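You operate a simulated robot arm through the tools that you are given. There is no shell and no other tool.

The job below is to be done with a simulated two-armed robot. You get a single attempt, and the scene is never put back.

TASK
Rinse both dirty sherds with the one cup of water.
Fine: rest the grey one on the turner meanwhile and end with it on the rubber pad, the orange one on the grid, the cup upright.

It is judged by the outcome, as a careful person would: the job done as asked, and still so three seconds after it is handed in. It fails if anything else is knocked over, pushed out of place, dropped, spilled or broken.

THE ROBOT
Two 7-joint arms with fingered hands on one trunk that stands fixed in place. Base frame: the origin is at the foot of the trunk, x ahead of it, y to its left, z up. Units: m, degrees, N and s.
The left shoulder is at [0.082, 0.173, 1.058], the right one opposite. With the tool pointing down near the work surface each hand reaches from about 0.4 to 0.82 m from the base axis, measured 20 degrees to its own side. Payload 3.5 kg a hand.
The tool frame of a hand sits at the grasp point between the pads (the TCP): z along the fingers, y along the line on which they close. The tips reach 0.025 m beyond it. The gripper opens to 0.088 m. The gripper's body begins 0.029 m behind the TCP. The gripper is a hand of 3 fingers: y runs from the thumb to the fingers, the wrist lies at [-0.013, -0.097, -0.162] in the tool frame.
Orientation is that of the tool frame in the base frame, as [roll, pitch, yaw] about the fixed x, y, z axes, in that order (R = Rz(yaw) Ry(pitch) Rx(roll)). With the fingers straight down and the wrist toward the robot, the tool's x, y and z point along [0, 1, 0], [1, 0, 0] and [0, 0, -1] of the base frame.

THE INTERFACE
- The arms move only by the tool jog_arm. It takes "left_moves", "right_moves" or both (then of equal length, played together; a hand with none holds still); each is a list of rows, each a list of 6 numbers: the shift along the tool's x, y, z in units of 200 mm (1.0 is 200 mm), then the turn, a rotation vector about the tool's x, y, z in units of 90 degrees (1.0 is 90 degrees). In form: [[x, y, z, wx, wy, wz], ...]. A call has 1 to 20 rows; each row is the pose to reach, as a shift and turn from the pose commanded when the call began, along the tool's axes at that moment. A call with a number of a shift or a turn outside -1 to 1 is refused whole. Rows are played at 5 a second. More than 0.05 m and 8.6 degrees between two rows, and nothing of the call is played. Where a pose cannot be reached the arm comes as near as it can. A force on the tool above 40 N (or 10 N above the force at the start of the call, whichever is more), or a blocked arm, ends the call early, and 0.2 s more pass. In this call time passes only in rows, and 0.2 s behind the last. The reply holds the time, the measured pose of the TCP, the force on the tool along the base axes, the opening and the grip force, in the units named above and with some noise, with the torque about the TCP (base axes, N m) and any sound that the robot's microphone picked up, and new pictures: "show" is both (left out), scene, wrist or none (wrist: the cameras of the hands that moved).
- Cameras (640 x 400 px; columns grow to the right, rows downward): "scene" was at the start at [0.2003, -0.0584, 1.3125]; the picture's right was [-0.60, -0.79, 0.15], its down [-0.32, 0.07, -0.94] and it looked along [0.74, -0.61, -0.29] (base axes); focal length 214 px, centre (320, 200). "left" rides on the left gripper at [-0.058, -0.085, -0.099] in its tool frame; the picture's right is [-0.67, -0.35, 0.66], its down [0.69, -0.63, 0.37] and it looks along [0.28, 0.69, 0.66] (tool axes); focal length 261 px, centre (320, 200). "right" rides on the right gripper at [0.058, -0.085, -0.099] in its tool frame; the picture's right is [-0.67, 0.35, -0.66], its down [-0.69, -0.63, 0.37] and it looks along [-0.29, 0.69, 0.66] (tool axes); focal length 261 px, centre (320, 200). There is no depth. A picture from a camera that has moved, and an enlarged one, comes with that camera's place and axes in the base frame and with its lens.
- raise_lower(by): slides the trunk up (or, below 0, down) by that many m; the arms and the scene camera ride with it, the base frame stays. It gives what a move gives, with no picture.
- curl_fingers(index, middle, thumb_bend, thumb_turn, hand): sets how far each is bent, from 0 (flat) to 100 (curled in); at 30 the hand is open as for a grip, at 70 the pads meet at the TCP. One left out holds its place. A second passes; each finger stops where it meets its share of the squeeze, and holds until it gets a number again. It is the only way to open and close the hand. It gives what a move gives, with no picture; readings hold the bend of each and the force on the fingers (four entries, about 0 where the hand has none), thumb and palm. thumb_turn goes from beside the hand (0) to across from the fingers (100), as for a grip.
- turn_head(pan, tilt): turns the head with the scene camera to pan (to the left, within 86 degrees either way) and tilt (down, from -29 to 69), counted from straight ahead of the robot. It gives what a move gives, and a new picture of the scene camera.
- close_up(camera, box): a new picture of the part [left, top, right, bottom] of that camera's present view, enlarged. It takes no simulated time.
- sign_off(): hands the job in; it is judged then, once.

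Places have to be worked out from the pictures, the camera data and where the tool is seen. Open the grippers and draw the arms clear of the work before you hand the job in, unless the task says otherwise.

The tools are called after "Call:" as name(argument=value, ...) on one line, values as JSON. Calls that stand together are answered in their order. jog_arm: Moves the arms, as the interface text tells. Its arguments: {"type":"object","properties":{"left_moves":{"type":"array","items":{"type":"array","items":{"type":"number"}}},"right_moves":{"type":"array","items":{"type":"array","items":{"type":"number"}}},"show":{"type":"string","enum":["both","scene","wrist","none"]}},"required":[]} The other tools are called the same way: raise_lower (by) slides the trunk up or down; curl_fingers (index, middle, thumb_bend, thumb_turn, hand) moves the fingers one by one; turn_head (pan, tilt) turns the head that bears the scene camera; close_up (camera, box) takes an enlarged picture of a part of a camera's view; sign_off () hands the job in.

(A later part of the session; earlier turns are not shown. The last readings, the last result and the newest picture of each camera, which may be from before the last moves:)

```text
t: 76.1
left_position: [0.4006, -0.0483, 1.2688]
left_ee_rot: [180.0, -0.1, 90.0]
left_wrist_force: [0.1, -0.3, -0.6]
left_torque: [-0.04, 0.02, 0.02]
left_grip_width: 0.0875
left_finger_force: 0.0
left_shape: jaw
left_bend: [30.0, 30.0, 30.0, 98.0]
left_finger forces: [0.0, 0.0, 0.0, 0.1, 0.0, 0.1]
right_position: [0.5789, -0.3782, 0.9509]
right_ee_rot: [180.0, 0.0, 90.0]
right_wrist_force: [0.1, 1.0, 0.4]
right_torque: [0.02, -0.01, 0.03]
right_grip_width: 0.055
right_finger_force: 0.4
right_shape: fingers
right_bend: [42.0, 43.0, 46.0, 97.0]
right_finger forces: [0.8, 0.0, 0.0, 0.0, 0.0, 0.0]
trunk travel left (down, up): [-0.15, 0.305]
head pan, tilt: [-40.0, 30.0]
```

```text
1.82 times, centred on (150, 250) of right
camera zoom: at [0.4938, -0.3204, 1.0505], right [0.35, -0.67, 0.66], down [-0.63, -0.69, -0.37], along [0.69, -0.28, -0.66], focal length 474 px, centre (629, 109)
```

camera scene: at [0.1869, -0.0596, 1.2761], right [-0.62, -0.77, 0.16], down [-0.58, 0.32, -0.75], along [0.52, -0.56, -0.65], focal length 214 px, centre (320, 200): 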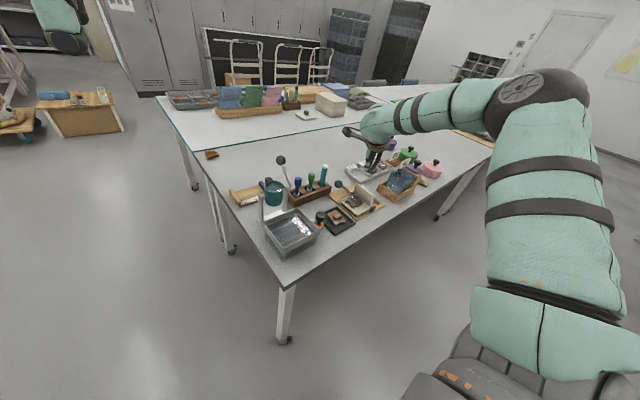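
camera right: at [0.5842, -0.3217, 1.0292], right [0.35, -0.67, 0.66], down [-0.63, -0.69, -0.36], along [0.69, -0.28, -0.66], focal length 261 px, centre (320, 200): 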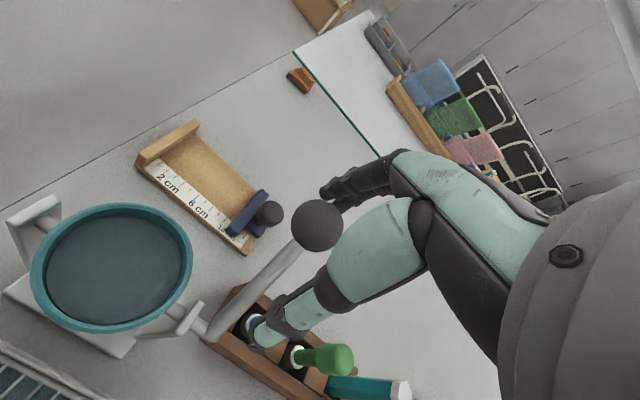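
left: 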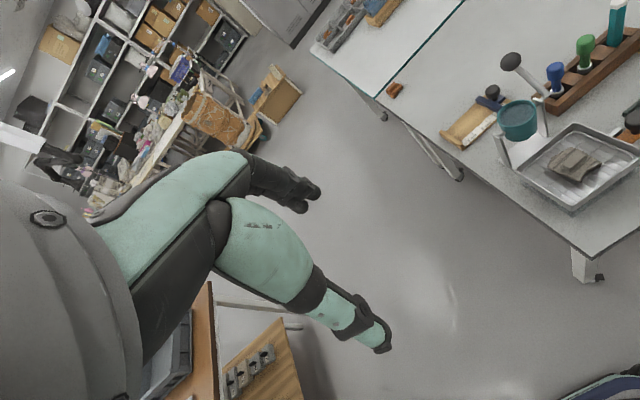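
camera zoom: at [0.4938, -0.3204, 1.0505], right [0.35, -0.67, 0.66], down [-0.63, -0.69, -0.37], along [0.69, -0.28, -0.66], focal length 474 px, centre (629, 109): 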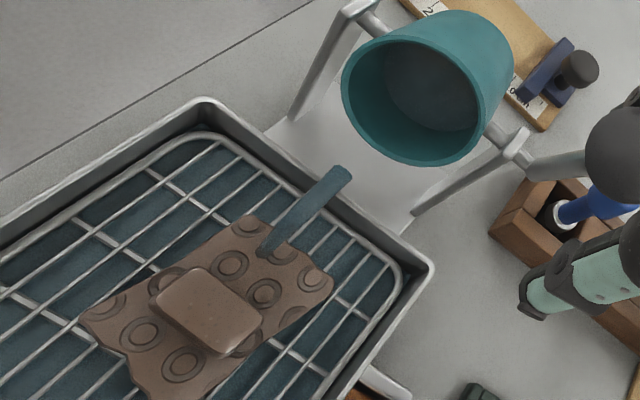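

The stream resumes with more tilt, so the water released depends on the tilt. I increase the tilt another step and watch the sherd's colour and cup level.

Call:
jog_arm(right_moves=[[0, -0.025, 0.007, 0, 0, 0], [0, -0.045, 0.014, 0, 0, 0]], show="none")

Call:
close_up(camera="right", box=[0, 140, 300, 360])

Call:
close_up(camera="scene", box=[270, 175, 310, 240])

```text
t: 76.7
left_position: [0.4006, -0.0486, 1.268]
left_ee_rot: [-179.9, 0.0, 90.0]
left_wrist_force: [0.4, -0.8, -0.5]
left_torque: [-0.02, 0.01, 0.0]
left_grip_width: 0.0876
left_finger_force: 0.1
left_shape: jaw
left_bend: [30.0, 30.0, 30.0, 98.0]
left_finger forces: [0.1, 0.0, 0.0, 0.0, 0.1, 0.1]
right_position: [0.5698, -0.3779, 0.9477]
right_ee_rot: [180.0, 0.0, 90.0]
right_wrist_force: [0.5, -0.9, 1.1]
right_torque: [-0.01, -0.06, -0.03]
right_grip_width: 0.0547
right_finger_force: 0.3
right_shape: fingers
right_bend: [42.0, 43.0, 46.0, 97.0]
right_finger forces: [0.5, 0.0, 0.0, 0.1, 0.0, 0.1]
trunk travel left (down, up): [-0.15, 0.305]
head pan, tilt: [-40.0, 30.0]
```

```text
1.82 times, centred on (150, 250) of right
camera zoom: at [0.4853, -0.3206, 1.0477], right [0.35, -0.67, 0.66], down [-0.63, -0.69, -0.36], along [0.69, -0.29, -0.66], focal length 474 px, centre (629, 109)
```

zoom: 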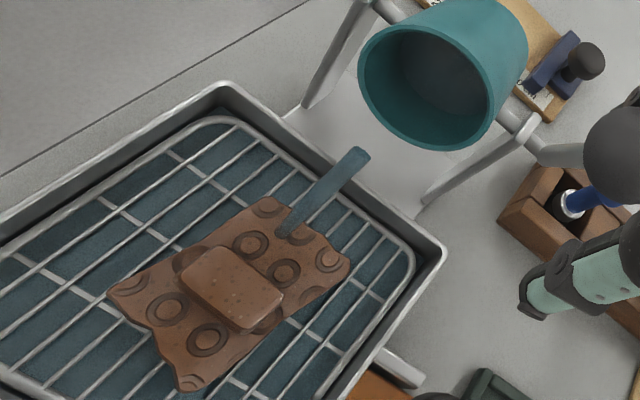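

```text
6.15 times, centred on (290, 208) of scene
camera zoom: at [0.1875, -0.0599, 1.2759], right [-0.62, -0.77, 0.16], down [-0.58, 0.32, -0.75], along [0.52, -0.56, -0.65], focal length 1320 px, centre (505, 154)
```

zoom: 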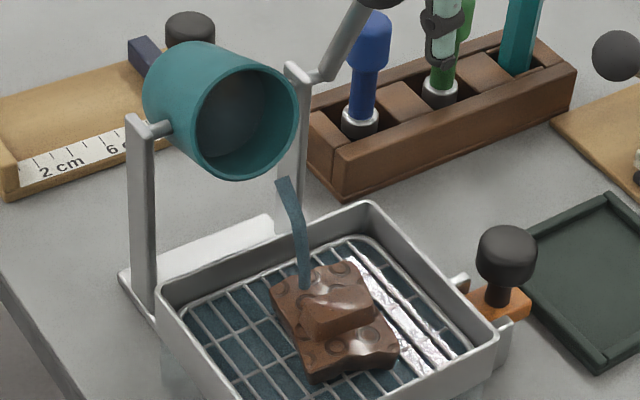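

The orange sherd is visibly turning cleaner and redder, so the rinse depends on how much water falls. I zoom to measure the cup level and compare both sherds' colour now.

Call:
close_up(camera="right", box=[180, 130, 270, 220])

Call:
close_up(camera="scene", box=[287, 212, 310, 232])

Call:
close_up(camera="scene", box=[347, 190, 375, 212])

Call:
close_up(camera="right", box=[30, 240, 180, 360])

```text
4.44 times, centred on (225, 175) of right
camera zoom: at [0.4853, -0.3206, 1.0477], right [0.35, -0.67, 0.66], down [-0.63, -0.69, -0.36], along [0.69, -0.29, -0.66], focal length 1158 px, centre (742, 311)
```

zoom: 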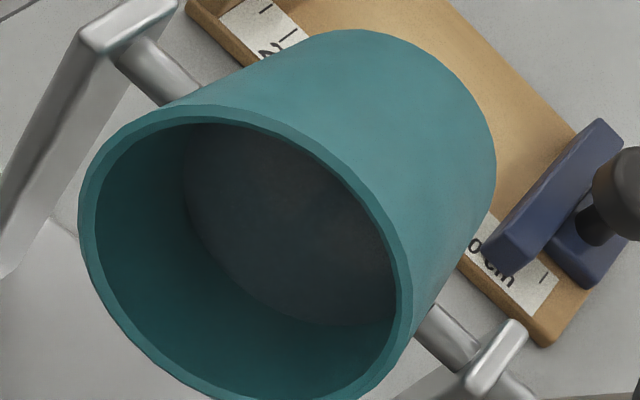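

```text
16.00 times, centred on (298, 222) of scene
camera zoom: at [0.1875, -0.0599, 1.2759], right [-0.62, -0.77, 0.16], down [-0.58, 0.32, -0.75], along [0.52, -0.56, -0.65], focal length 3432 px, centre (664, -152)
```

zoom: 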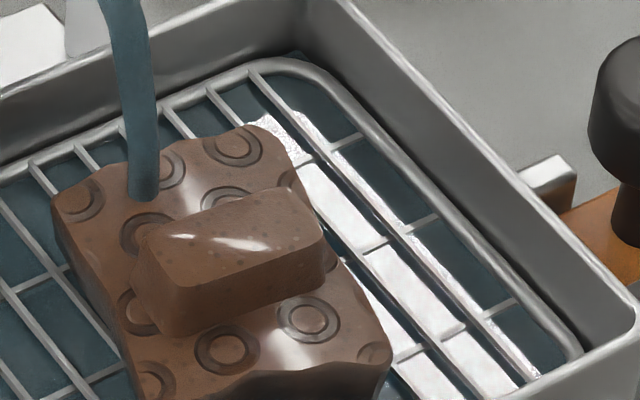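

```text
16.00 times, centred on (361, 201) of scene
camera zoom: at [0.1875, -0.0599, 1.2759], right [-0.62, -0.77, 0.16], down [-0.58, 0.32, -0.75], along [0.52, -0.56, -0.65], focal length 3432 px, centre (-336, 184)
```

zoom: 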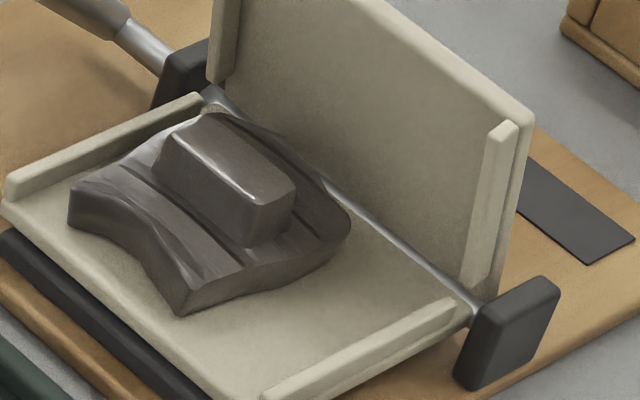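

```text
3.33 times, centred on (105, 300) of right
camera zoom: at [0.4853, -0.3206, 1.0477], right [0.35, -0.67, 0.66], down [-0.63, -0.69, -0.36], along [0.69, -0.29, -0.66], focal length 869 px, centre (1037, -133)
```

zoom: 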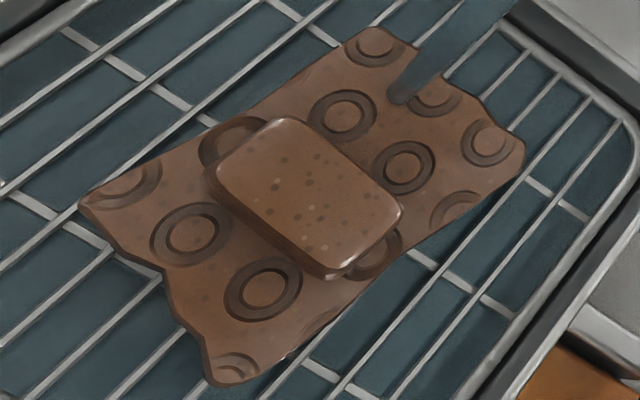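

The orange sherd is now clearly clean (orange with visible specks), while the grey likely got too little in its short pour. I stop here to save water: I push the lever back at once with the thumb.

Call:
jog_arm(right_moves=[[0, 0.126, -0.02, 0, 0, 0], [0, 0.216, -0.046, 0, 0, 0], [0, 0.294, -0.05, 0, 0, 0], [0, 0.371, -0.046, 0, 0, 0], [0, 0.444, -0.026, 0, 0, 0]], show="none")

Call:
close_up(camera="scene", box=[250, 130, 330, 240])

Call:
close_up(camera="right", box=[0, 180, 200, 350])

```text
t: 77.9
left_position: [0.4023, -0.0482, 1.2675]
left_ee_rot: [179.9, 0.0, 89.9]
left_wrist_force: [0.1, 0.1, -0.3]
left_torque: [0.03, -0.01, -0.02]
left_grip_width: 0.0878
left_finger_force: 0.0
left_shape: jaw
left_bend: [30.0, 30.0, 30.0, 98.0]
left_finger forces: [0.0, 0.1, 0.1, 0.0, 0.1, 0.0]
right_position: [0.6595, -0.3771, 0.954]
right_ee_rot: [180.0, 0.0, 90.0]
right_wrist_force: [-0.8, -0.7, 2.0]
right_torque: [-0.04, 0.06, 0.0]
right_grip_width: 0.0551
right_finger_force: 0.4
right_shape: fingers
right_bend: [43.0, 43.0, 45.0, 98.0]
right_finger forces: [0.0, 0.0, 0.0, 0.1, 0.7, 0.0]
trunk travel left (down, up): [-0.15, 0.305]
head pan, tilt: [-40.0, 30.0]
```

```text
3.64 times, centred on (290, 185) of scene
camera zoom: at [0.1878, -0.0598, 1.2758], right [-0.62, -0.77, 0.16], down [-0.58, 0.32, -0.75], along [0.52, -0.56, -0.65], focal length 780 px, centre (429, 254)
```

zoom: 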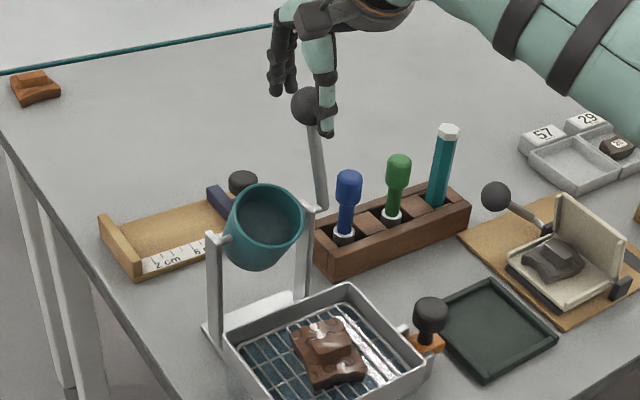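

```text
2.35 times, centred on (100, 265) of right
camera zoom: at [0.575, -0.3202, 1.0533], right [0.35, -0.67, 0.66], down [-0.63, -0.69, -0.36], along [0.69, -0.29, -0.66], focal length 613 px, centre (838, 47)
```

zoom: 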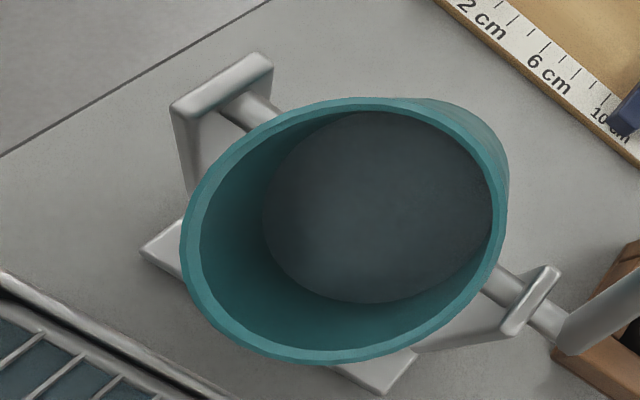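

The stream has stopped and plenty of water is left. I zoom hard on the grey sherd on the turner to judge whether it is really clean.

Call:
close_up(camera="scene", box=[349, 193, 364, 205])

Call:
close_up(camera="scene", box=[290, 214, 305, 226])

```text
16.00 times, centred on (356, 199) of scene
camera zoom: at [0.1878, -0.0598, 1.2758], right [-0.62, -0.77, 0.16], down [-0.58, 0.32, -0.75], along [0.52, -0.56, -0.65], focal length 3432 px, centre (-264, 216)
```

zoom: 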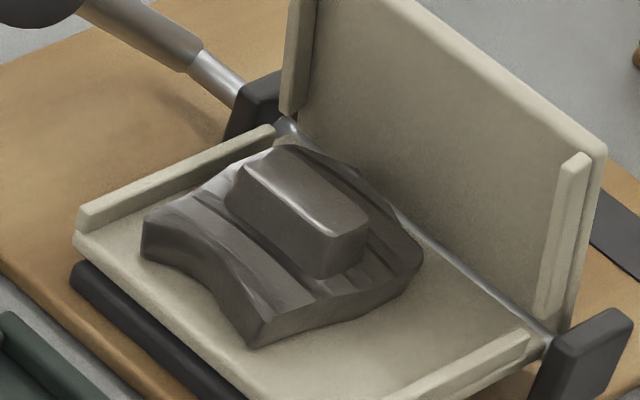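

```text
16.00 times, centred on (298, 220) of scene
camera zoom: at [0.1878, -0.0598, 1.2758], right [-0.62, -0.77, 0.16], down [-0.58, 0.32, -0.75], along [0.52, -0.56, -0.65], focal length 3432 px, centre (680, -120)
```

zoom: 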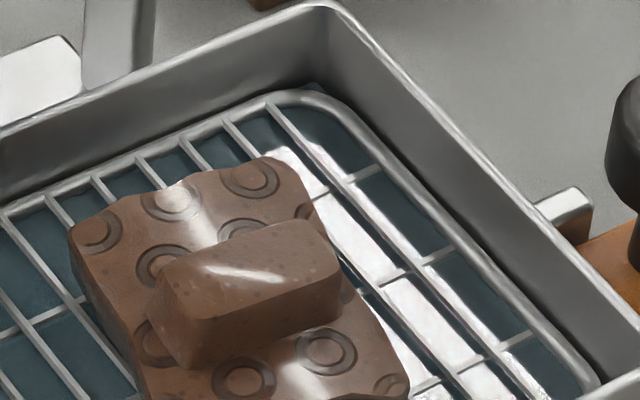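

The grey still has a brownish film without visible grain, so it needs more water later; the orange is nearly clean. Since the hand is at the lever and the last pour was cut short, I tilt back to the previous maximum to finish the orange's share.

Call:
jog_arm(right_moves=[[0, -0.127, 0.005, 0, 0, 0], [0, -0.198, -0.0125, 0, 0, 0], [0, -0.26, -0.015, 0, 0, 0], [0, -0.304, -0.01, 0, 0, 0], [0, -0.349, -0.0025, 0, 0, 0], [0, -0.376, 0.005, 0, 0, 0], [0, -0.403, 0.015, 0, 0, 0], [0, -0.44, 0.028, 0, 0, 0]], show="none")

Call:
close_up(camera="scene", box=[270, 175, 310, 240])

Call:
close_up(camera="right", box=[0, 140, 300, 360])

```text
t: 79.7
left_position: [0.4017, -0.0495, 1.2674]
left_ee_rot: [180.0, 0.0, 89.9]
left_wrist_force: [0.2, 0.2, -0.5]
left_torque: [0.02, 0.0, 0.01]
left_grip_width: 0.0877
left_finger_force: 0.0
left_shape: jaw
left_bend: [30.0, 30.0, 30.0, 98.0]
left_finger forces: [0.1, 0.0, 0.0, 0.0, 0.0, 0.1]
right_position: [0.5699, -0.3789, 0.9487]
right_ee_rot: [-180.0, 0.0, 90.0]
right_wrist_force: [-0.1, -0.8, 0.4]
right_torque: [0.01, -0.02, 0.01]
right_grip_width: 0.0551
right_finger_force: 1.2
right_shape: fingers
right_bend: [42.0, 43.0, 46.0, 98.0]
right_finger forces: [0.7, 0.0, 0.0, 0.0, 0.0, 0.1]
trunk travel left (down, up): [-0.15, 0.305]
head pan, tilt: [-40.0, 30.0]
```

```text
6.15 times, centred on (290, 208) of scene
camera zoom: at [0.1872, -0.06, 1.2759], right [-0.62, -0.77, 0.16], down [-0.58, 0.32, -0.75], along [0.52, -0.56, -0.65], focal length 1320 px, centre (505, 154)
```

zoom: 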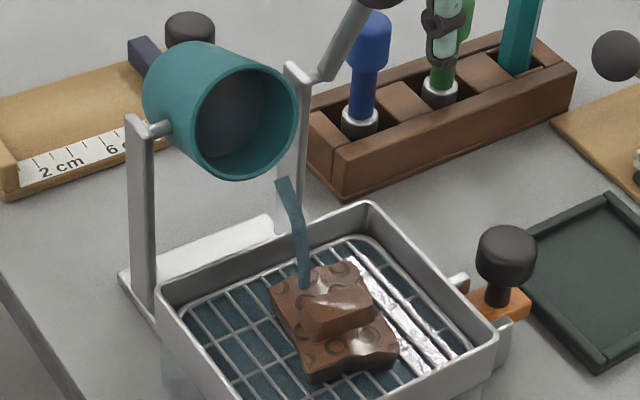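

```text
1.82 times, centred on (150, 250) of right
camera zoom: at [0.485, -0.3212, 1.0477], right [0.35, -0.67, 0.66], down [-0.63, -0.69, -0.37], along [0.69, -0.29, -0.66], focal length 474 px, centre (629, 109)
```

zoom: 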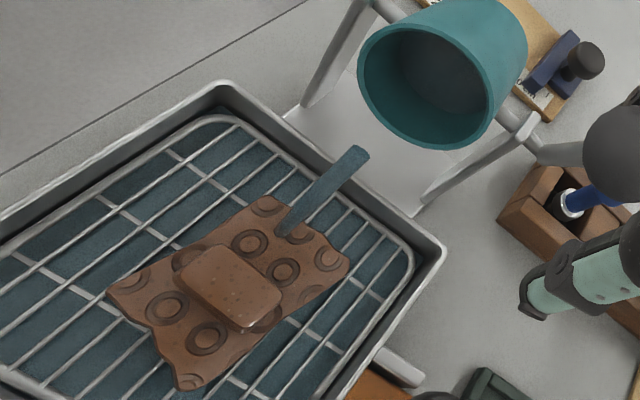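

The stream is on again. I hold one more short tick and compare colour and level.

Call:
jog_arm(right_moves=[[0, 0, 0, 0, 0, 0], [0, 0, 0, 0, 0, 0]], show="none")

Call:
close_up(camera="right", box=[0, 140, 300, 360])

Call:
close_up(camera="right", box=[180, 130, 270, 220])

Call:
close_up(camera="scene", box=[287, 212, 310, 232])

```text
t: 80.3
left_position: [0.4017, -0.048, 1.268]
left_ee_rot: [180.0, 0.0, 90.0]
left_wrist_force: [-0.1, -1.2, 0.5]
left_torque: [-0.01, 0.02, -0.01]
left_grip_width: 0.0874
left_finger_force: 0.0
left_shape: jaw
left_bend: [30.0, 30.0, 30.0, 98.0]
left_finger forces: [0.1, 0.0, 0.1, 0.0, 0.1, 0.0]
right_position: [0.5706, -0.3786, 0.9488]
right_ee_rot: [-179.9, 0.0, 90.0]
right_wrist_force: [0.7, -0.1, 0.3]
right_torque: [-0.04, 0.0, 0.01]
right_grip_width: 0.0546
right_finger_force: 0.0
right_shape: fingers
right_bend: [43.0, 43.0, 46.0, 98.0]
right_finger forces: [0.2, 0.0, 0.0, 0.0, 0.1, 0.0]
trunk travel left (down, up): [-0.15, 0.305]
head pan, tilt: [-40.0, 30.0]
```

```text
1.82 times, centred on (150, 250) of right
camera zoom: at [0.4854, -0.3212, 1.0476], right [0.35, -0.67, 0.66], down [-0.63, -0.69, -0.36], along [0.69, -0.29, -0.66], focal length 474 px, centre (629, 109)
```

zoom: 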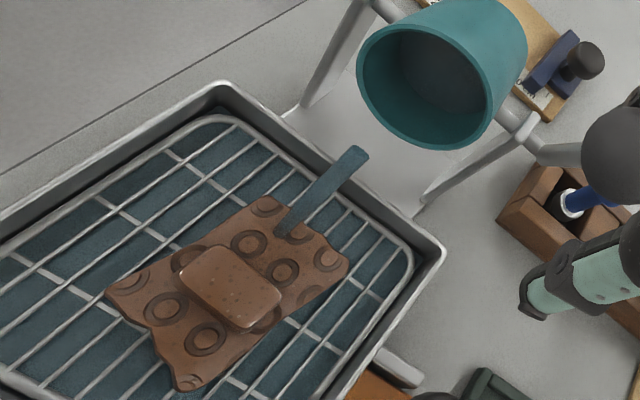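

```text
4.44 times, centred on (225, 175) of right
camera zoom: at [0.4854, -0.3212, 1.0476], right [0.35, -0.67, 0.66], down [-0.63, -0.69, -0.36], along [0.69, -0.29, -0.66], focal length 1158 px, centre (742, 311)
```

zoom: 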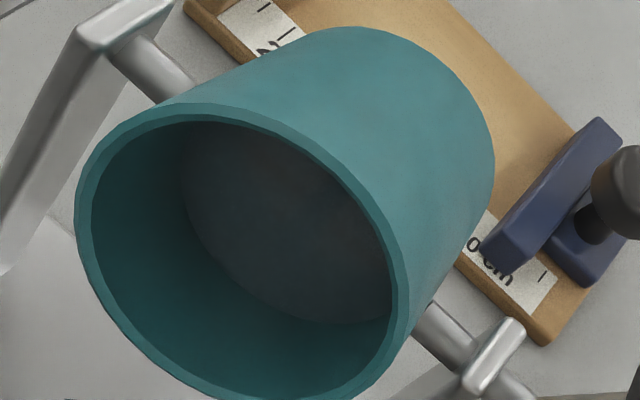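

```text
16.00 times, centred on (298, 222) of scene
camera zoom: at [0.1876, -0.06, 1.2759], right [-0.62, -0.77, 0.16], down [-0.58, 0.32, -0.75], along [0.52, -0.56, -0.65], focal length 3432 px, centre (664, -152)
```

zoom: 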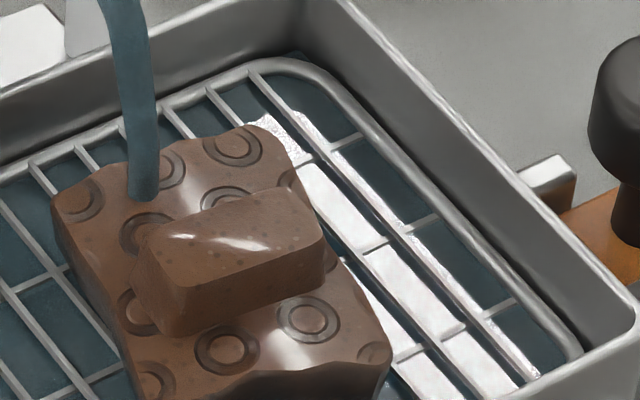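

Colour and level are now steady, so I stop the orange's pour here and push the lever back, keeping the rest of the water for the grey.

Call:
jog_arm(right_moves=[[0, 0.126, -0.02, 0, 0, 0], [0, 0.216, -0.046, 0, 0, 0], [0, 0.294, -0.05, 0, 0, 0], [0, 0.371, -0.046, 0, 0, 0], [0, 0.444, -0.026, 0, 0, 0]], show="none")

Call:
curl_fingers(hand="right", index=30, middle=30, thumb_bend=72)

Call:
close_up(camera="scene", box=[250, 130, 330, 240])

```text
t: 81.5
left_position: [0.4023, -0.0482, 1.268]
left_ee_rot: [180.0, 0.0, 90.0]
left_wrist_force: [-0.2, 0.0, -0.5]
left_torque: [0.01, 0.0, 0.01]
left_grip_width: 0.0875
left_finger_force: 0.0
left_shape: jaw
left_bend: [30.0, 30.0, 30.0, 98.0]
left_finger forces: [0.0, 0.0, 0.1, 0.0, 0.0, 0.0]
right_position: [0.66, -0.378, 0.9535]
right_ee_rot: [180.0, 0.0, 90.0]
right_wrist_force: [-0.3, 0.8, -0.7]
right_torque: [-0.02, 0.06, -0.06]
right_grip_width: 0.0552
right_finger_force: 0.4
right_shape: fingers
right_bend: [43.0, 43.0, 45.0, 98.0]
right_finger forces: [0.0, 0.1, 0.1, 0.0, 0.8, 0.0]
trunk travel left (down, up): [-0.15, 0.305]
head pan, tilt: [-40.0, 30.0]
```

```text
t: 82.5
left_position: [0.4017, -0.0478, 1.2679]
left_ee_rot: [180.0, 0.0, 90.0]
left_wrist_force: [-0.2, -0.4, 0.3]
left_torque: [0.03, 0.01, 0.03]
left_grip_width: 0.0877
left_finger_force: 0.0
left_shape: jaw
left_bend: [30.0, 30.0, 30.0, 98.0]
left_finger forces: [0.1, 0.1, 0.0, 0.1, 0.0, 0.0]
right_position: [0.6601, -0.3786, 0.953]
right_ee_rot: [-180.0, 0.0, 89.9]
right_wrist_force: [-0.8, 0.0, -0.2]
right_torque: [0.01, 0.0, 0.02]
right_grip_width: 0.0402
right_finger_force: 0.1
right_shape: fingers
right_bend: [30.0, 30.0, 71.0, 98.0]
right_finger forces: [0.0, 0.0, 0.0, 0.0, 0.6, 0.1]
trunk travel left (down, up): [-0.15, 0.305]
head pan, tilt: [-40.0, 30.0]
```

```text
3.64 times, centred on (290, 185) of scene
camera zoom: at [0.1875, -0.06, 1.2759], right [-0.62, -0.77, 0.16], down [-0.58, 0.32, -0.75], along [0.52, -0.56, -0.65], focal length 780 px, centre (429, 254)
```

zoom: 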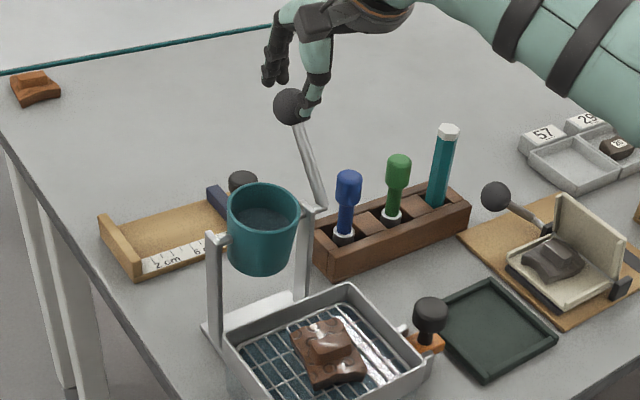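

The cup is nearly upright and not pouring. I open the thumb, lift away, and go back over the orange sherd to shift it aside on the grid and make room for the grey.

Call:
curl_fingers(hand="right", thumb_bend=30)

Call:
jog_arm(right_moves=[[0, 0, -0.2, 0, 0, 0], [0, -0.05, -0.3, 0, 0, 0], [0.05, -0.25, -0.3, 0, 0, 0], [0.15, -0.45, -0.3, 0, 0, 0], [0.25, -0.6, -0.2, 0, 0, 0], [0.308, -0.692, -0.1, 0, 0, 0]], show="none")

Call:
curl_fingers(hand="right", index=54, middle=54, thumb_bend=54)

Call:
close_up(camera="right", box=[90, 180, 320, 380])

```text
t: 83.5
left_position: [0.4016, -0.0471, 1.2671]
left_ee_rot: [179.9, 0.0, 90.0]
left_wrist_force: [0.2, 0.3, 0.3]
left_torque: [-0.02, 0.01, 0.05]
left_grip_width: 0.0875
left_finger_force: 0.1
left_shape: jaw
left_bend: [30.0, 30.0, 30.0, 98.0]
left_finger forces: [0.0, 0.1, 0.0, 0.0, 0.1, 0.1]
right_position: [0.6603, -0.3786, 0.9525]
right_ee_rot: [-179.9, 0.0, 90.0]
right_wrist_force: [0.1, 0.2, 0.3]
right_torque: [-0.03, 0.01, 0.02]
right_grip_width: 0.0844
right_finger_force: 0.1
right_shape: fingers
right_bend: [30.0, 30.0, 30.0, 98.0]
right_finger forces: [0.0, 0.1, 0.0, 0.0, 0.0, 0.0]
trunk travel left (down, up): [-0.15, 0.305]
head pan, tilt: [-40.0, 30.0]
```

```text
t: 84.9
left_position: [0.4002, -0.049, 1.2679]
left_ee_rot: [-180.0, 0.0, 90.0]
left_wrist_force: [-0.7, 0.1, 0.0]
left_torque: [0.04, 0.01, 0.03]
left_grip_width: 0.0875
left_finger_force: 0.0
left_shape: jaw
left_bend: [30.0, 30.0, 30.0, 98.0]
left_finger forces: [0.0, 0.1, 0.0, 0.1, 0.0, 0.0]
right_position: [0.5208, -0.3171, 0.9739]
right_ee_rot: [-179.9, 0.0, 89.9]
right_wrist_force: [0.3, 0.2, -0.6]
right_torque: [-0.01, 0.03, 0.04]
right_grip_width: 0.0843
right_finger_force: 0.1
right_shape: fingers
right_bend: [30.0, 30.0, 30.0, 98.0]
right_finger forces: [0.0, 0.0, 0.1, 0.0, 0.0, 0.0]
trunk travel left (down, up): [-0.15, 0.305]
head pan, tilt: [-40.0, 30.0]
```

```text
t: 85.9
left_position: [0.4016, -0.049, 1.2687]
left_ee_rot: [180.0, 0.1, 90.0]
left_wrist_force: [0.7, -0.1, 0.0]
left_torque: [-0.01, -0.03, 0.01]
left_grip_width: 0.0873
left_finger_force: 0.0
left_shape: jaw
left_bend: [30.0, 30.0, 30.0, 98.0]
left_finger forces: [0.0, 0.0, 0.1, 0.1, 0.0, 0.0]
right_position: [0.5223, -0.3165, 0.9729]
right_ee_rot: [180.0, 0.0, 90.0]
right_wrist_force: [0.6, -0.5, -0.1]
right_torque: [0.04, 0.02, -0.04]
right_grip_width: 0.0335
right_finger_force: 0.0
right_shape: fingers
right_bend: [54.0, 54.0, 54.0, 98.0]
right_finger forces: [0.0, 0.1, 0.0, 0.0, 0.0, 0.1]
trunk travel left (down, up): [-0.15, 0.305]
head pan, tilt: [-40.0, 30.0]
```

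```text
2.00 times, centred on (205, 280) of right
camera zoom: at [0.4368, -0.2595, 1.0721], right [0.35, -0.67, 0.66], down [-0.63, -0.69, -0.37], along [0.69, -0.29, -0.66], focal length 521 px, centre (550, 40)
```

zoom: 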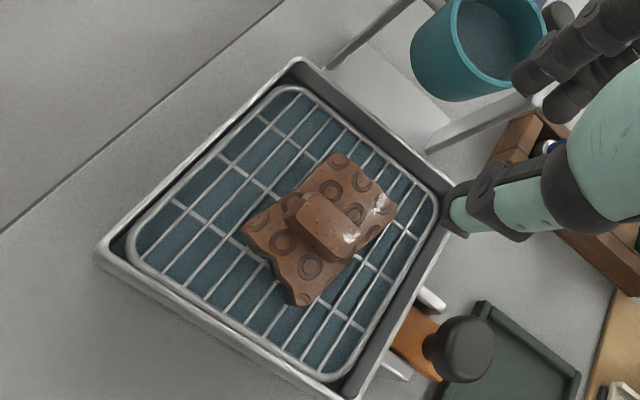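

The orange now looks properly clean. I descend over its block (est. x≈0.517, y≈-0.318).

Call:
jog_arm(right_moves=[[-0.004, -0.013, 0.15, 0, 0, 0], [-0.0075, -0.0265, 0.3, 0, 0, 0], [-0.0075, -0.0265, 0.45, 0, 0, 0], [-0.0075, -0.0265, 0.58, 0, 0, 0], [-0.0075, -0.0265, 0.655, 0, 0, 0]], show="none")

Call:
close_up(camera="right", box=[200, 170, 380, 320])

Call:
close_up(camera="scene", box=[280, 190, 320, 235])

```text
t: 87.1
left_position: [0.4004, -0.0482, 1.2665]
left_ee_rot: [180.0, 0.0, 89.9]
left_wrist_force: [0.5, -0.3, 0.0]
left_torque: [0.0, 0.0, -0.01]
left_grip_width: 0.0877
left_finger_force: 0.0
left_shape: jaw
left_bend: [30.0, 30.0, 30.0, 98.0]
left_finger forces: [0.0, 0.0, 0.0, 0.1, 0.0, 0.0]
right_position: [0.5159, -0.3188, 0.8435]
right_ee_rot: [180.0, 0.1, 90.0]
right_wrist_force: [0.6, -0.3, -0.2]
right_torque: [0.01, 0.0, -0.01]
right_grip_width: 0.0332
right_finger_force: 0.0
right_shape: fingers
right_bend: [54.0, 54.0, 54.0, 98.0]
right_finger forces: [0.0, 0.0, 0.0, 0.1, 0.0, 0.0]
trunk travel left (down, up): [-0.15, 0.305]
head pan, tilt: [-40.0, 30.0]
```

```text
2.67 times, centred on (290, 245) of right
camera zoom: at [0.4312, -0.261, 0.9425], right [0.35, -0.67, 0.66], down [-0.63, -0.69, -0.36], along [0.69, -0.29, -0.66], focal length 695 px, centre (400, 80)
```

zoom: 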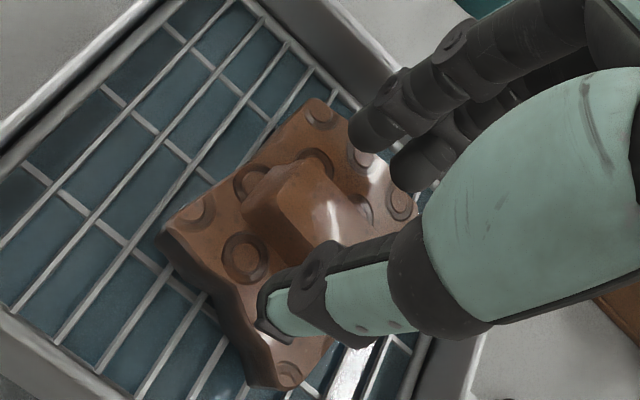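

```text
8.89 times, centred on (300, 212) of scene
camera zoom: at [0.1876, -0.0601, 1.2759], right [-0.62, -0.77, 0.16], down [-0.58, 0.32, -0.75], along [0.52, -0.56, -0.65], focal length 1906 px, centre (498, 89)
```

zoom: 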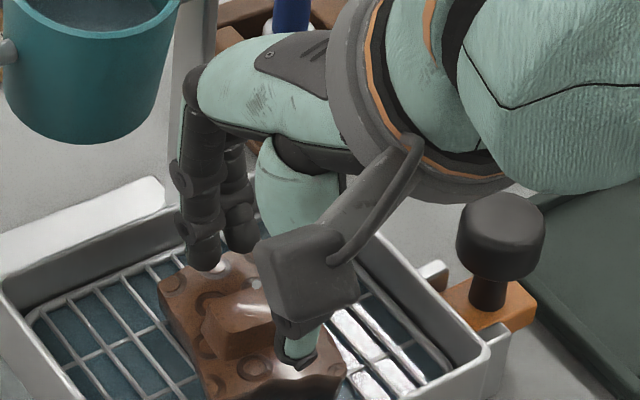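

The block is centred between the fingers. I lower to the plate, close on it, and grip.

Call:
jog_arm(right_moves=[[0, 0, 0.03, 0, 0, 0]], show="none")

Call:
curl_fingers(hand="right", index=61, middle=61, thumb_bend=61)

Call:
jog_arm(right_moves=[[0, 0, 0.015, 0, 0, 0]], show="none")

Call:
curl_fingers(hand="right", index=73, middle=73, thumb_bend=73)

```text
t: 87.5
left_position: [0.4019, -0.0491, 1.2684]
left_ee_rot: [179.9, 0.0, 90.0]
left_wrist_force: [0.0, 0.8, 0.2]
left_torque: [-0.02, 0.01, -0.02]
left_grip_width: 0.0875
left_finger_force: 0.2
left_shape: jaw
left_bend: [30.0, 30.0, 30.0, 98.0]
left_finger forces: [0.1, 0.0, 0.0, 0.1, 0.1, 0.0]
right_position: [0.5163, -0.3198, 0.8367]
right_ee_rot: [-179.9, 0.0, 89.9]
right_wrist_force: [0.2, 0.1, 0.7]
right_torque: [0.01, -0.01, 0.01]
right_grip_width: 0.0333
right_finger_force: 0.1
right_shape: fingers
right_bend: [54.0, 54.0, 54.0, 98.0]
right_finger forces: [0.0, 0.0, 0.0, 0.0, 0.0, 0.0]
trunk travel left (down, up): [-0.15, 0.305]
head pan, tilt: [-40.0, 30.0]
```

```text
t: 88.5
left_position: [0.4022, -0.0477, 1.2676]
left_ee_rot: [180.0, -0.1, 90.1]
left_wrist_force: [0.5, 0.4, -0.2]
left_torque: [-0.03, 0.01, -0.02]
left_grip_width: 0.0876
left_finger_force: 0.0
left_shape: jaw
left_bend: [30.0, 30.0, 30.0, 98.0]
left_finger forces: [0.0, 0.1, 0.1, 0.1, 0.0, 0.0]
right_position: [0.5169, -0.3166, 0.838]
right_ee_rot: [180.0, 0.0, 89.9]
right_wrist_force: [0.3, 0.0, 0.1]
right_torque: [0.0, -0.01, 0.01]
right_grip_width: 0.0181
right_finger_force: 0.0
right_shape: fingers
right_bend: [61.0, 61.0, 61.0, 98.0]
right_finger forces: [0.0, 0.1, 0.1, 0.2, 0.1, 0.0]
trunk travel left (down, up): [-0.15, 0.305]
head pan, tilt: [-40.0, 30.0]
```

```text
t: 88.9
left_position: [0.4005, -0.0482, 1.2674]
left_ee_rot: [179.9, 0.0, 90.1]
left_wrist_force: [0.3, 0.1, -0.3]
left_torque: [0.0, -0.01, -0.01]
left_grip_width: 0.0877
left_finger_force: 0.0
left_shape: jaw
left_bend: [30.0, 30.0, 30.0, 98.0]
left_finger forces: [0.0, 0.1, 0.0, 0.0, 0.1, 0.1]
right_position: [0.5177, -0.3178, 0.8346]
right_ee_rot: [179.9, 0.1, 90.0]
right_wrist_force: [1.2, -0.2, 5.8]
right_torque: [-0.03, 0.01, -0.03]
right_grip_width: 0.018
right_finger_force: 2.5
right_shape: fingers
right_bend: [61.0, 61.0, 61.0, 98.0]
right_finger forces: [2.0, 0.5, 0.1, 0.0, 2.6, 0.0]
trunk travel left (down, up): [-0.15, 0.305]
head pan, tilt: [-40.0, 30.0]
```

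```text
t: 89.9
left_position: [0.4015, -0.0483, 1.2681]
left_ee_rot: [180.0, 0.0, 90.0]
left_wrist_force: [0.2, -0.1, 0.2]
left_torque: [-0.04, 0.0, 0.04]
left_grip_width: 0.0876
left_finger_force: 0.0
left_shape: jaw
left_bend: [30.0, 30.0, 30.0, 98.0]
left_finger forces: [0.1, 0.0, 0.0, 0.0, 0.0, 0.1]
right_position: [0.5152, -0.3186, 0.8359]
right_ee_rot: [179.9, 0.0, 90.0]
right_wrist_force: [-0.5, -0.7, 2.8]
right_torque: [0.08, 0.12, 0.02]
right_grip_width: 0.0098
right_finger_force: 13.1
right_shape: fingers
right_bend: [72.0, 71.0, 64.0, 96.0]
right_finger forces: [8.0, 3.1, 0.0, 0.1, 14.9, 0.1]
trunk travel left (down, up): [-0.15, 0.305]
head pan, tilt: [-40.0, 30.0]
```

Gripped at 13 N. I lift 5 mm, shift 32 mm toward -y, and set it down again.

Call:
jog_arm(right_moves=[[0, 0, -0.015, 0, 0, 0], [0, 0, -0.035, 0, 0, 0], [-0.05, 0, -0.035, 0, 0, 0], [-0.1, 0, -0.035, 0, 0, 0], [-0.155, 0, -0.035, 0, 0, 0]], show="none")

Call:
close_up(camera="scene", box=[270, 185, 330, 245])

Call:
close_up(camera="right", box=[150, 150, 380, 330])

```text
t: 91.1
left_position: [0.4004, -0.0463, 1.2694]
left_ee_rot: [179.9, 0.1, 90.1]
left_wrist_force: [0.9, -0.4, 0.0]
left_torque: [-0.02, 0.0, 0.01]
left_grip_width: 0.0876
left_finger_force: 0.0
left_shape: jaw
left_bend: [30.0, 30.0, 30.0, 98.0]
left_finger forces: [0.1, 0.0, 0.0, 0.1, 0.1, 0.0]
right_position: [0.5154, -0.3492, 0.8409]
right_ee_rot: [-180.0, -0.1, 90.0]
right_wrist_force: [-1.1, 3.9, -0.2]
right_torque: [0.08, 0.0, 0.09]
right_grip_width: 0.0098
right_finger_force: 11.6
right_shape: fingers
right_bend: [72.0, 72.0, 63.0, 97.0]
right_finger forces: [8.4, 4.3, 0.0, 0.0, 10.3, 0.0]
trunk travel left (down, up): [-0.15, 0.305]
head pan, tilt: [-40.0, 30.0]
```

```text
6.67 times, centred on (300, 215) of scene
camera zoom: at [0.187, -0.0589, 1.2761], right [-0.62, -0.77, 0.16], down [-0.58, 0.32, -0.75], along [0.52, -0.56, -0.65], focal length 1430 px, centre (453, 100)
```

zoom: 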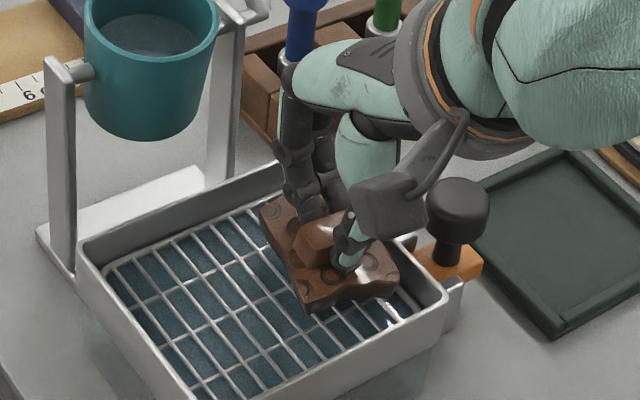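

```text
2.22 times, centred on (265, 240) of right
camera zoom: at [0.4309, -0.291, 0.941], right [0.35, -0.67, 0.66], down [-0.63, -0.69, -0.37], along [0.69, -0.28, -0.66], focal length 579 px, centre (442, 111)
```

zoom: 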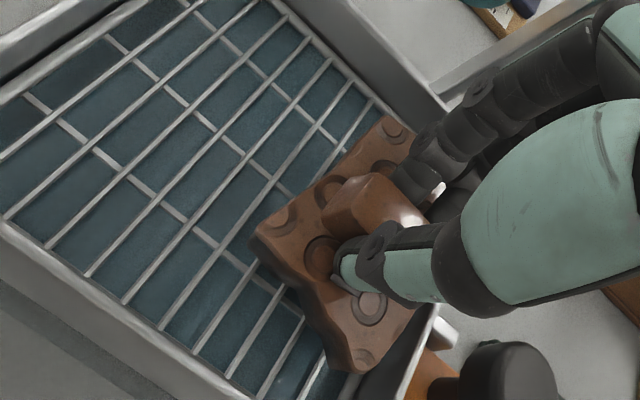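

The sherd's corner touches the pan's side wall (3.9 N). I back off 4 mm, lower it onto the grid and release.

Call:
jog_arm(right_moves=[[0.02, 0, 0, 0, 0, 0], [0.02, 0, 0.02, 0, 0, 0], [0.02, 0, 0.033, 0, 0, 0]], show="none")

Call:
curl_fingers(hand="right", index=62, middle=62, thumb_bend=58)

Call:
curl_fingers(hand="right", index=55, middle=55, thumb_bend=55)

Call:
close_up(camera="right", box=[150, 150, 380, 330])

```text
t: 91.9
left_position: [0.4001, -0.0465, 1.2689]
left_ee_rot: [179.9, 0.1, 90.0]
left_wrist_force: [0.0, 0.0, 0.1]
left_torque: [-0.02, -0.02, -0.02]
left_grip_width: 0.0877
left_finger_force: 0.1
left_shape: jaw
left_bend: [30.0, 30.0, 30.0, 98.0]
left_finger forces: [0.0, 0.0, 0.0, 0.0, 0.0, 0.0]
right_position: [0.5152, -0.3455, 0.8352]
right_ee_rot: [179.9, 0.1, 90.1]
right_wrist_force: [1.5, 0.3, 5.4]
right_torque: [0.06, 0.12, 0.05]
right_grip_width: 0.0097
right_finger_force: 12.5
right_shape: fingers
right_bend: [72.0, 72.0, 64.0, 97.0]
right_finger forces: [9.5, 3.7, 0.0, 0.0, 12.7, 0.0]
trunk travel left (down, up): [-0.15, 0.305]
head pan, tilt: [-40.0, 30.0]
```

```text
t: 92.9
left_position: [0.4004, -0.0468, 1.2689]
left_ee_rot: [180.0, 0.1, 90.0]
left_wrist_force: [0.3, 0.2, 0.7]
left_torque: [-0.01, 0.04, 0.0]
left_grip_width: 0.0879
left_finger_force: 0.1
left_shape: jaw
left_bend: [30.0, 30.0, 30.0, 98.0]
left_finger forces: [0.0, 0.1, 0.0, 0.1, 0.1, 0.0]
right_position: [0.5161, -0.3446, 0.8353]
right_ee_rot: [179.8, 0.2, 90.0]
right_wrist_force: [0.7, -0.6, 10.4]
right_torque: [0.02, 0.04, -0.01]
right_grip_width: 0.0168
right_finger_force: 5.1
right_shape: fingers
right_bend: [64.0, 62.0, 58.0, 97.0]
right_finger forces: [4.7, 0.6, 0.0, 0.0, 4.6, 0.1]
trunk travel left (down, up): [-0.15, 0.305]
head pan, tilt: [-40.0, 30.0]
```

```text
t: 93.9
left_position: [0.3997, -0.0471, 1.269]
left_ee_rot: [179.9, 0.2, 89.9]
left_wrist_force: [0.5, -0.8, -0.4]
left_torque: [-0.01, 0.04, 0.01]
left_grip_width: 0.0874
left_finger_force: 0.1
left_shape: jaw
left_bend: [30.0, 30.0, 30.0, 98.0]
left_finger forces: [0.1, 0.0, 0.1, 0.0, 0.0, 0.0]
right_position: [0.5156, -0.3443, 0.8352]
right_ee_rot: [179.9, 0.1, 90.0]
right_wrist_force: [0.4, -0.7, 14.0]
right_torque: [0.03, 0.0, -0.04]
right_grip_width: 0.0261
right_finger_force: 7.0
right_shape: fingers
right_bend: [57.0, 56.0, 57.0, 98.0]
right_finger forces: [4.4, 2.8, 0.1, 0.0, 7.0, 0.0]
trunk travel left (down, up): [-0.15, 0.305]
head pan, tilt: [-40.0, 30.0]
```

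```text
2.22 times, centred on (265, 240) of right
camera zoom: at [0.43, -0.2868, 0.9341], right [0.35, -0.67, 0.66], down [-0.63, -0.69, -0.37], along [0.7, -0.29, -0.66], focal length 579 px, centre (442, 111)
```

zoom: 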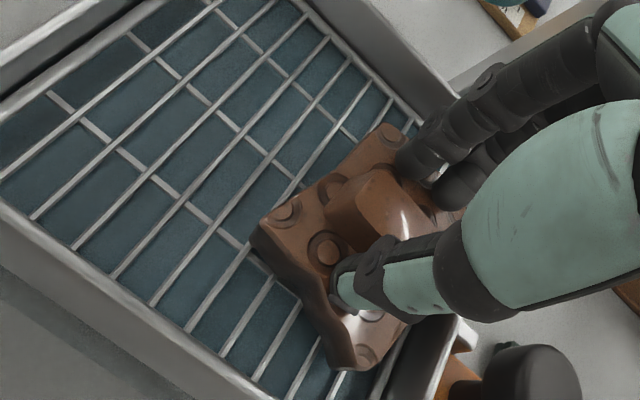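

Released on the grid's right side. I lift straight up and check.

Call:
jog_arm(right_moves=[[0, 0, -0.05, 0, 0, 0], [0, 0, -0.15, 0, 0, 0], [0, 0, -0.35, 0, 0, 0], [0, 0, -0.55, 0, 0, 0]], show="none")

Call:
close_up(camera="scene", box=[260, 170, 330, 250])

Call:
close_up(camera="right", box=[60, 160, 320, 380])

```text
t: 94.9
left_position: [0.4014, -0.0477, 1.2684]
left_ee_rot: [-179.9, 0.1, 90.0]
left_wrist_force: [-0.3, 0.2, -0.4]
left_torque: [0.01, -0.03, -0.04]
left_grip_width: 0.0879
left_finger_force: 0.2
left_shape: jaw
left_bend: [30.0, 30.0, 30.0, 98.0]
left_finger forces: [0.1, 0.1, 0.0, 0.1, 0.0, 0.0]
right_position: [0.5172, -0.3447, 0.9447]
right_ee_rot: [-179.9, 0.1, 90.0]
right_wrist_force: [-0.3, 0.6, -0.7]
right_torque: [-0.04, -0.03, -0.03]
right_grip_width: 0.0301
right_finger_force: 0.0
right_shape: fingers
right_bend: [55.0, 55.0, 55.0, 98.0]
right_finger forces: [0.0, 0.0, 0.0, 0.0, 0.1, 0.0]
trunk travel left (down, up): [-0.15, 0.305]
head pan, tilt: [-40.0, 30.0]
```

```text
5.00 times, centred on (295, 210) of scene
camera zoom: at [0.1872, -0.0596, 1.276], right [-0.62, -0.77, 0.16], down [-0.58, 0.32, -0.75], along [0.52, -0.56, -0.65], focal length 1072 px, centre (445, 150)
```

zoom: 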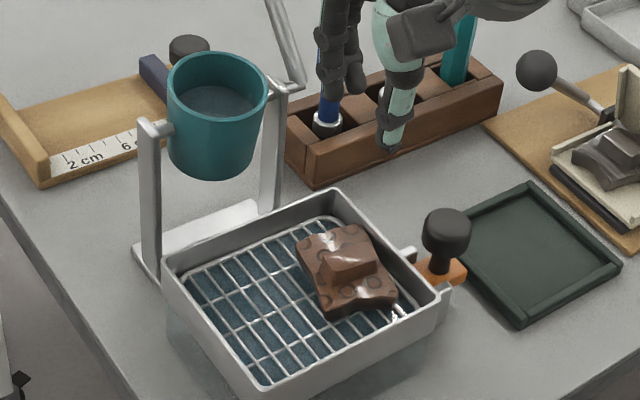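

```text
1.82 times, centred on (190, 270) of right
camera zoom: at [0.4327, -0.2879, 1.0436], right [0.35, -0.67, 0.66], down [-0.63, -0.69, -0.37], along [0.69, -0.29, -0.66], focal length 474 px, centre (556, 73)
```

zoom: 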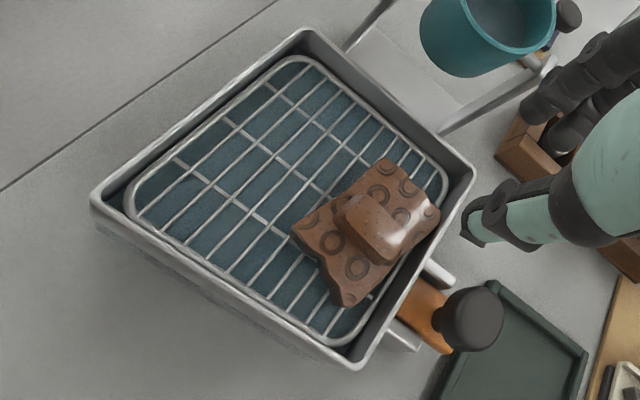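

The left half of the grid is free now. I go to fetch the grey from the turner, turning the hand to the yaw that fits there (wrist to the left).

Call:
jog_arm(right_moves=[[-0.08, 0, -0.05, 0, 0, 0.09], [-0.16, 0, -0.1, 0, 0, 0.18], [-0.24, 0, -0.1, 0, 0, 0.27], [-0.32, 0, -0.1, 0, 0, 0.36], [-0.4, 0, -0.1, 0, 0, 0.45], [-0.48, 0, -0.1, 0, 0, 0.54], [-0.56, 0, -0.1, 0, 0, 0.63], [-0.64, 0, -0.1, 0, 0, 0.72], [-0.72, 0, -0.1, 0, 0, 0.81], [-0.8, 0, -0.1, 0, 0, 0.9], [-0.87, 0.02, -0.1, 0, 0, 0.98]], show="wrist")

Call:
close_up(camera="right", box=[180, 150, 400, 330])

```text
t: 97.3
left_position: [0.4017, -0.0484, 1.2676]
left_ee_rot: [180.0, 0.1, 90.0]
left_wrist_force: [0.0, 0.4, -0.2]
left_torque: [0.0, 0.01, 0.0]
left_grip_width: 0.0876
left_finger_force: 0.1
left_shape: jaw
left_bend: [30.0, 30.0, 30.0, 98.0]
left_finger forces: [0.0, 0.0, 0.0, 0.0, 0.0, 0.1]
right_position: [0.5192, -0.5196, 0.9634]
right_ee_rot: [179.9, 0.0, 1.7]
right_wrist_force: [-0.4, -0.4, 0.3]
right_torque: [-0.01, 0.0, 0.0]
right_grip_width: 0.0301
right_finger_force: 0.1
right_shape: fingers
right_bend: [55.0, 55.0, 55.0, 98.0]
right_finger forces: [0.1, 0.1, 0.0, 0.1, 0.0, 0.1]
trunk travel left (down, up): [-0.15, 0.305]
head pan, tilt: [-40.0, 30.0]
camera right: at [0.5742, -0.4331, 1.0632], right [-0.66, -0.37, 0.66], down [-0.7, 0.61, -0.37], along [-0.27, -0.7, -0.66], focal length 261 px, centre (320, 200)
```

right: 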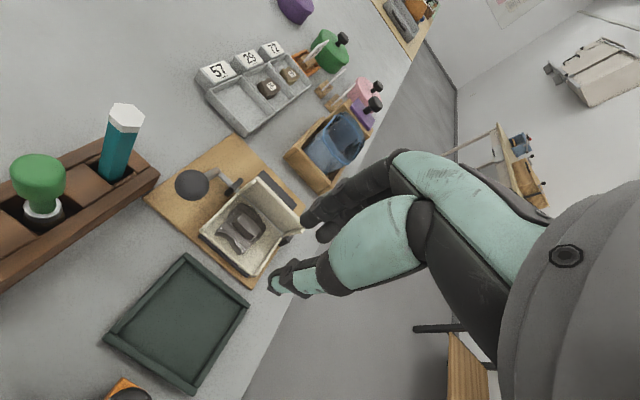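

```text
2.22 times, centred on (290, 240) of right
camera zoom: at [0.5742, -0.4331, 1.0632], right [-0.66, -0.37, 0.66], down [-0.7, 0.61, -0.37], along [-0.27, -0.7, -0.66], focal length 579 px, centre (387, 111)
```

zoom: 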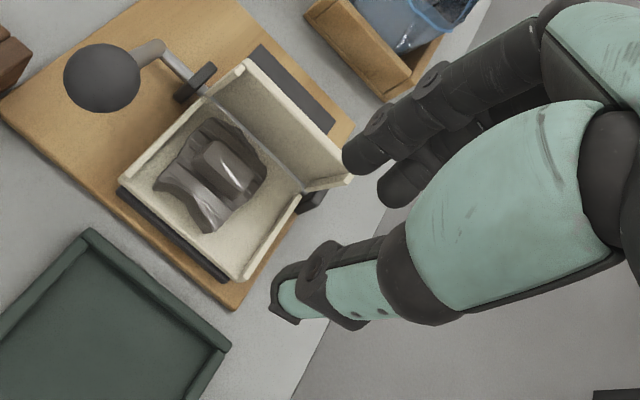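

I zoom on the grey block on the turner for its exact place and angle.

Call:
close_up(camera="right", box=[205, 180, 305, 280])

Call:
close_up(camera="scene", box=[345, 190, 375, 212])

```text
4.00 times, centred on (255, 230) of right
camera zoom: at [0.5742, -0.4331, 1.0632], right [-0.66, -0.37, 0.66], down [-0.7, 0.61, -0.37], along [-0.27, -0.7, -0.66], focal length 1043 px, centre (580, 80)
```

zoom: 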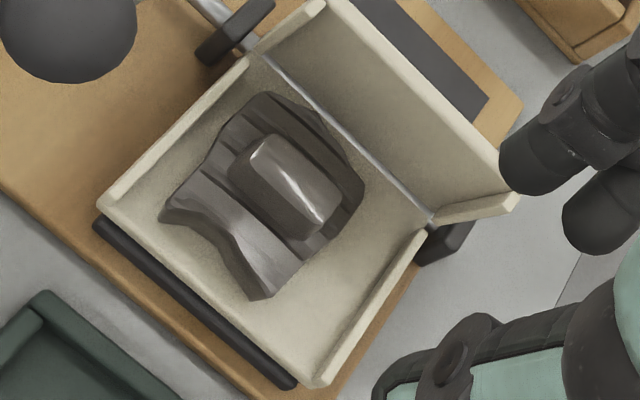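

```text
16.00 times, centred on (360, 201) of scene
camera zoom: at [0.1881, -0.0602, 1.2758], right [-0.62, -0.77, 0.16], down [-0.58, 0.32, -0.75], along [0.52, -0.56, -0.65], focal length 3432 px, centre (-320, 184)
```

zoom: 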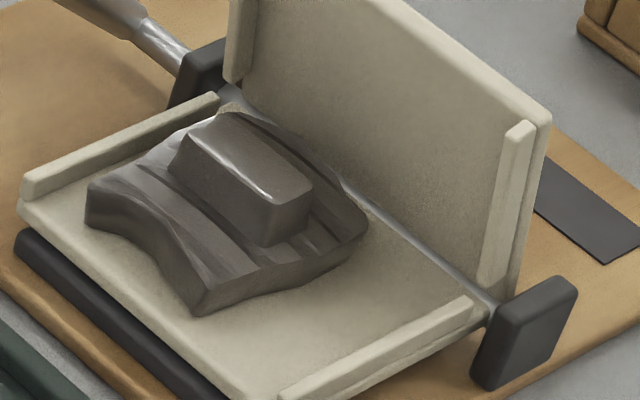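

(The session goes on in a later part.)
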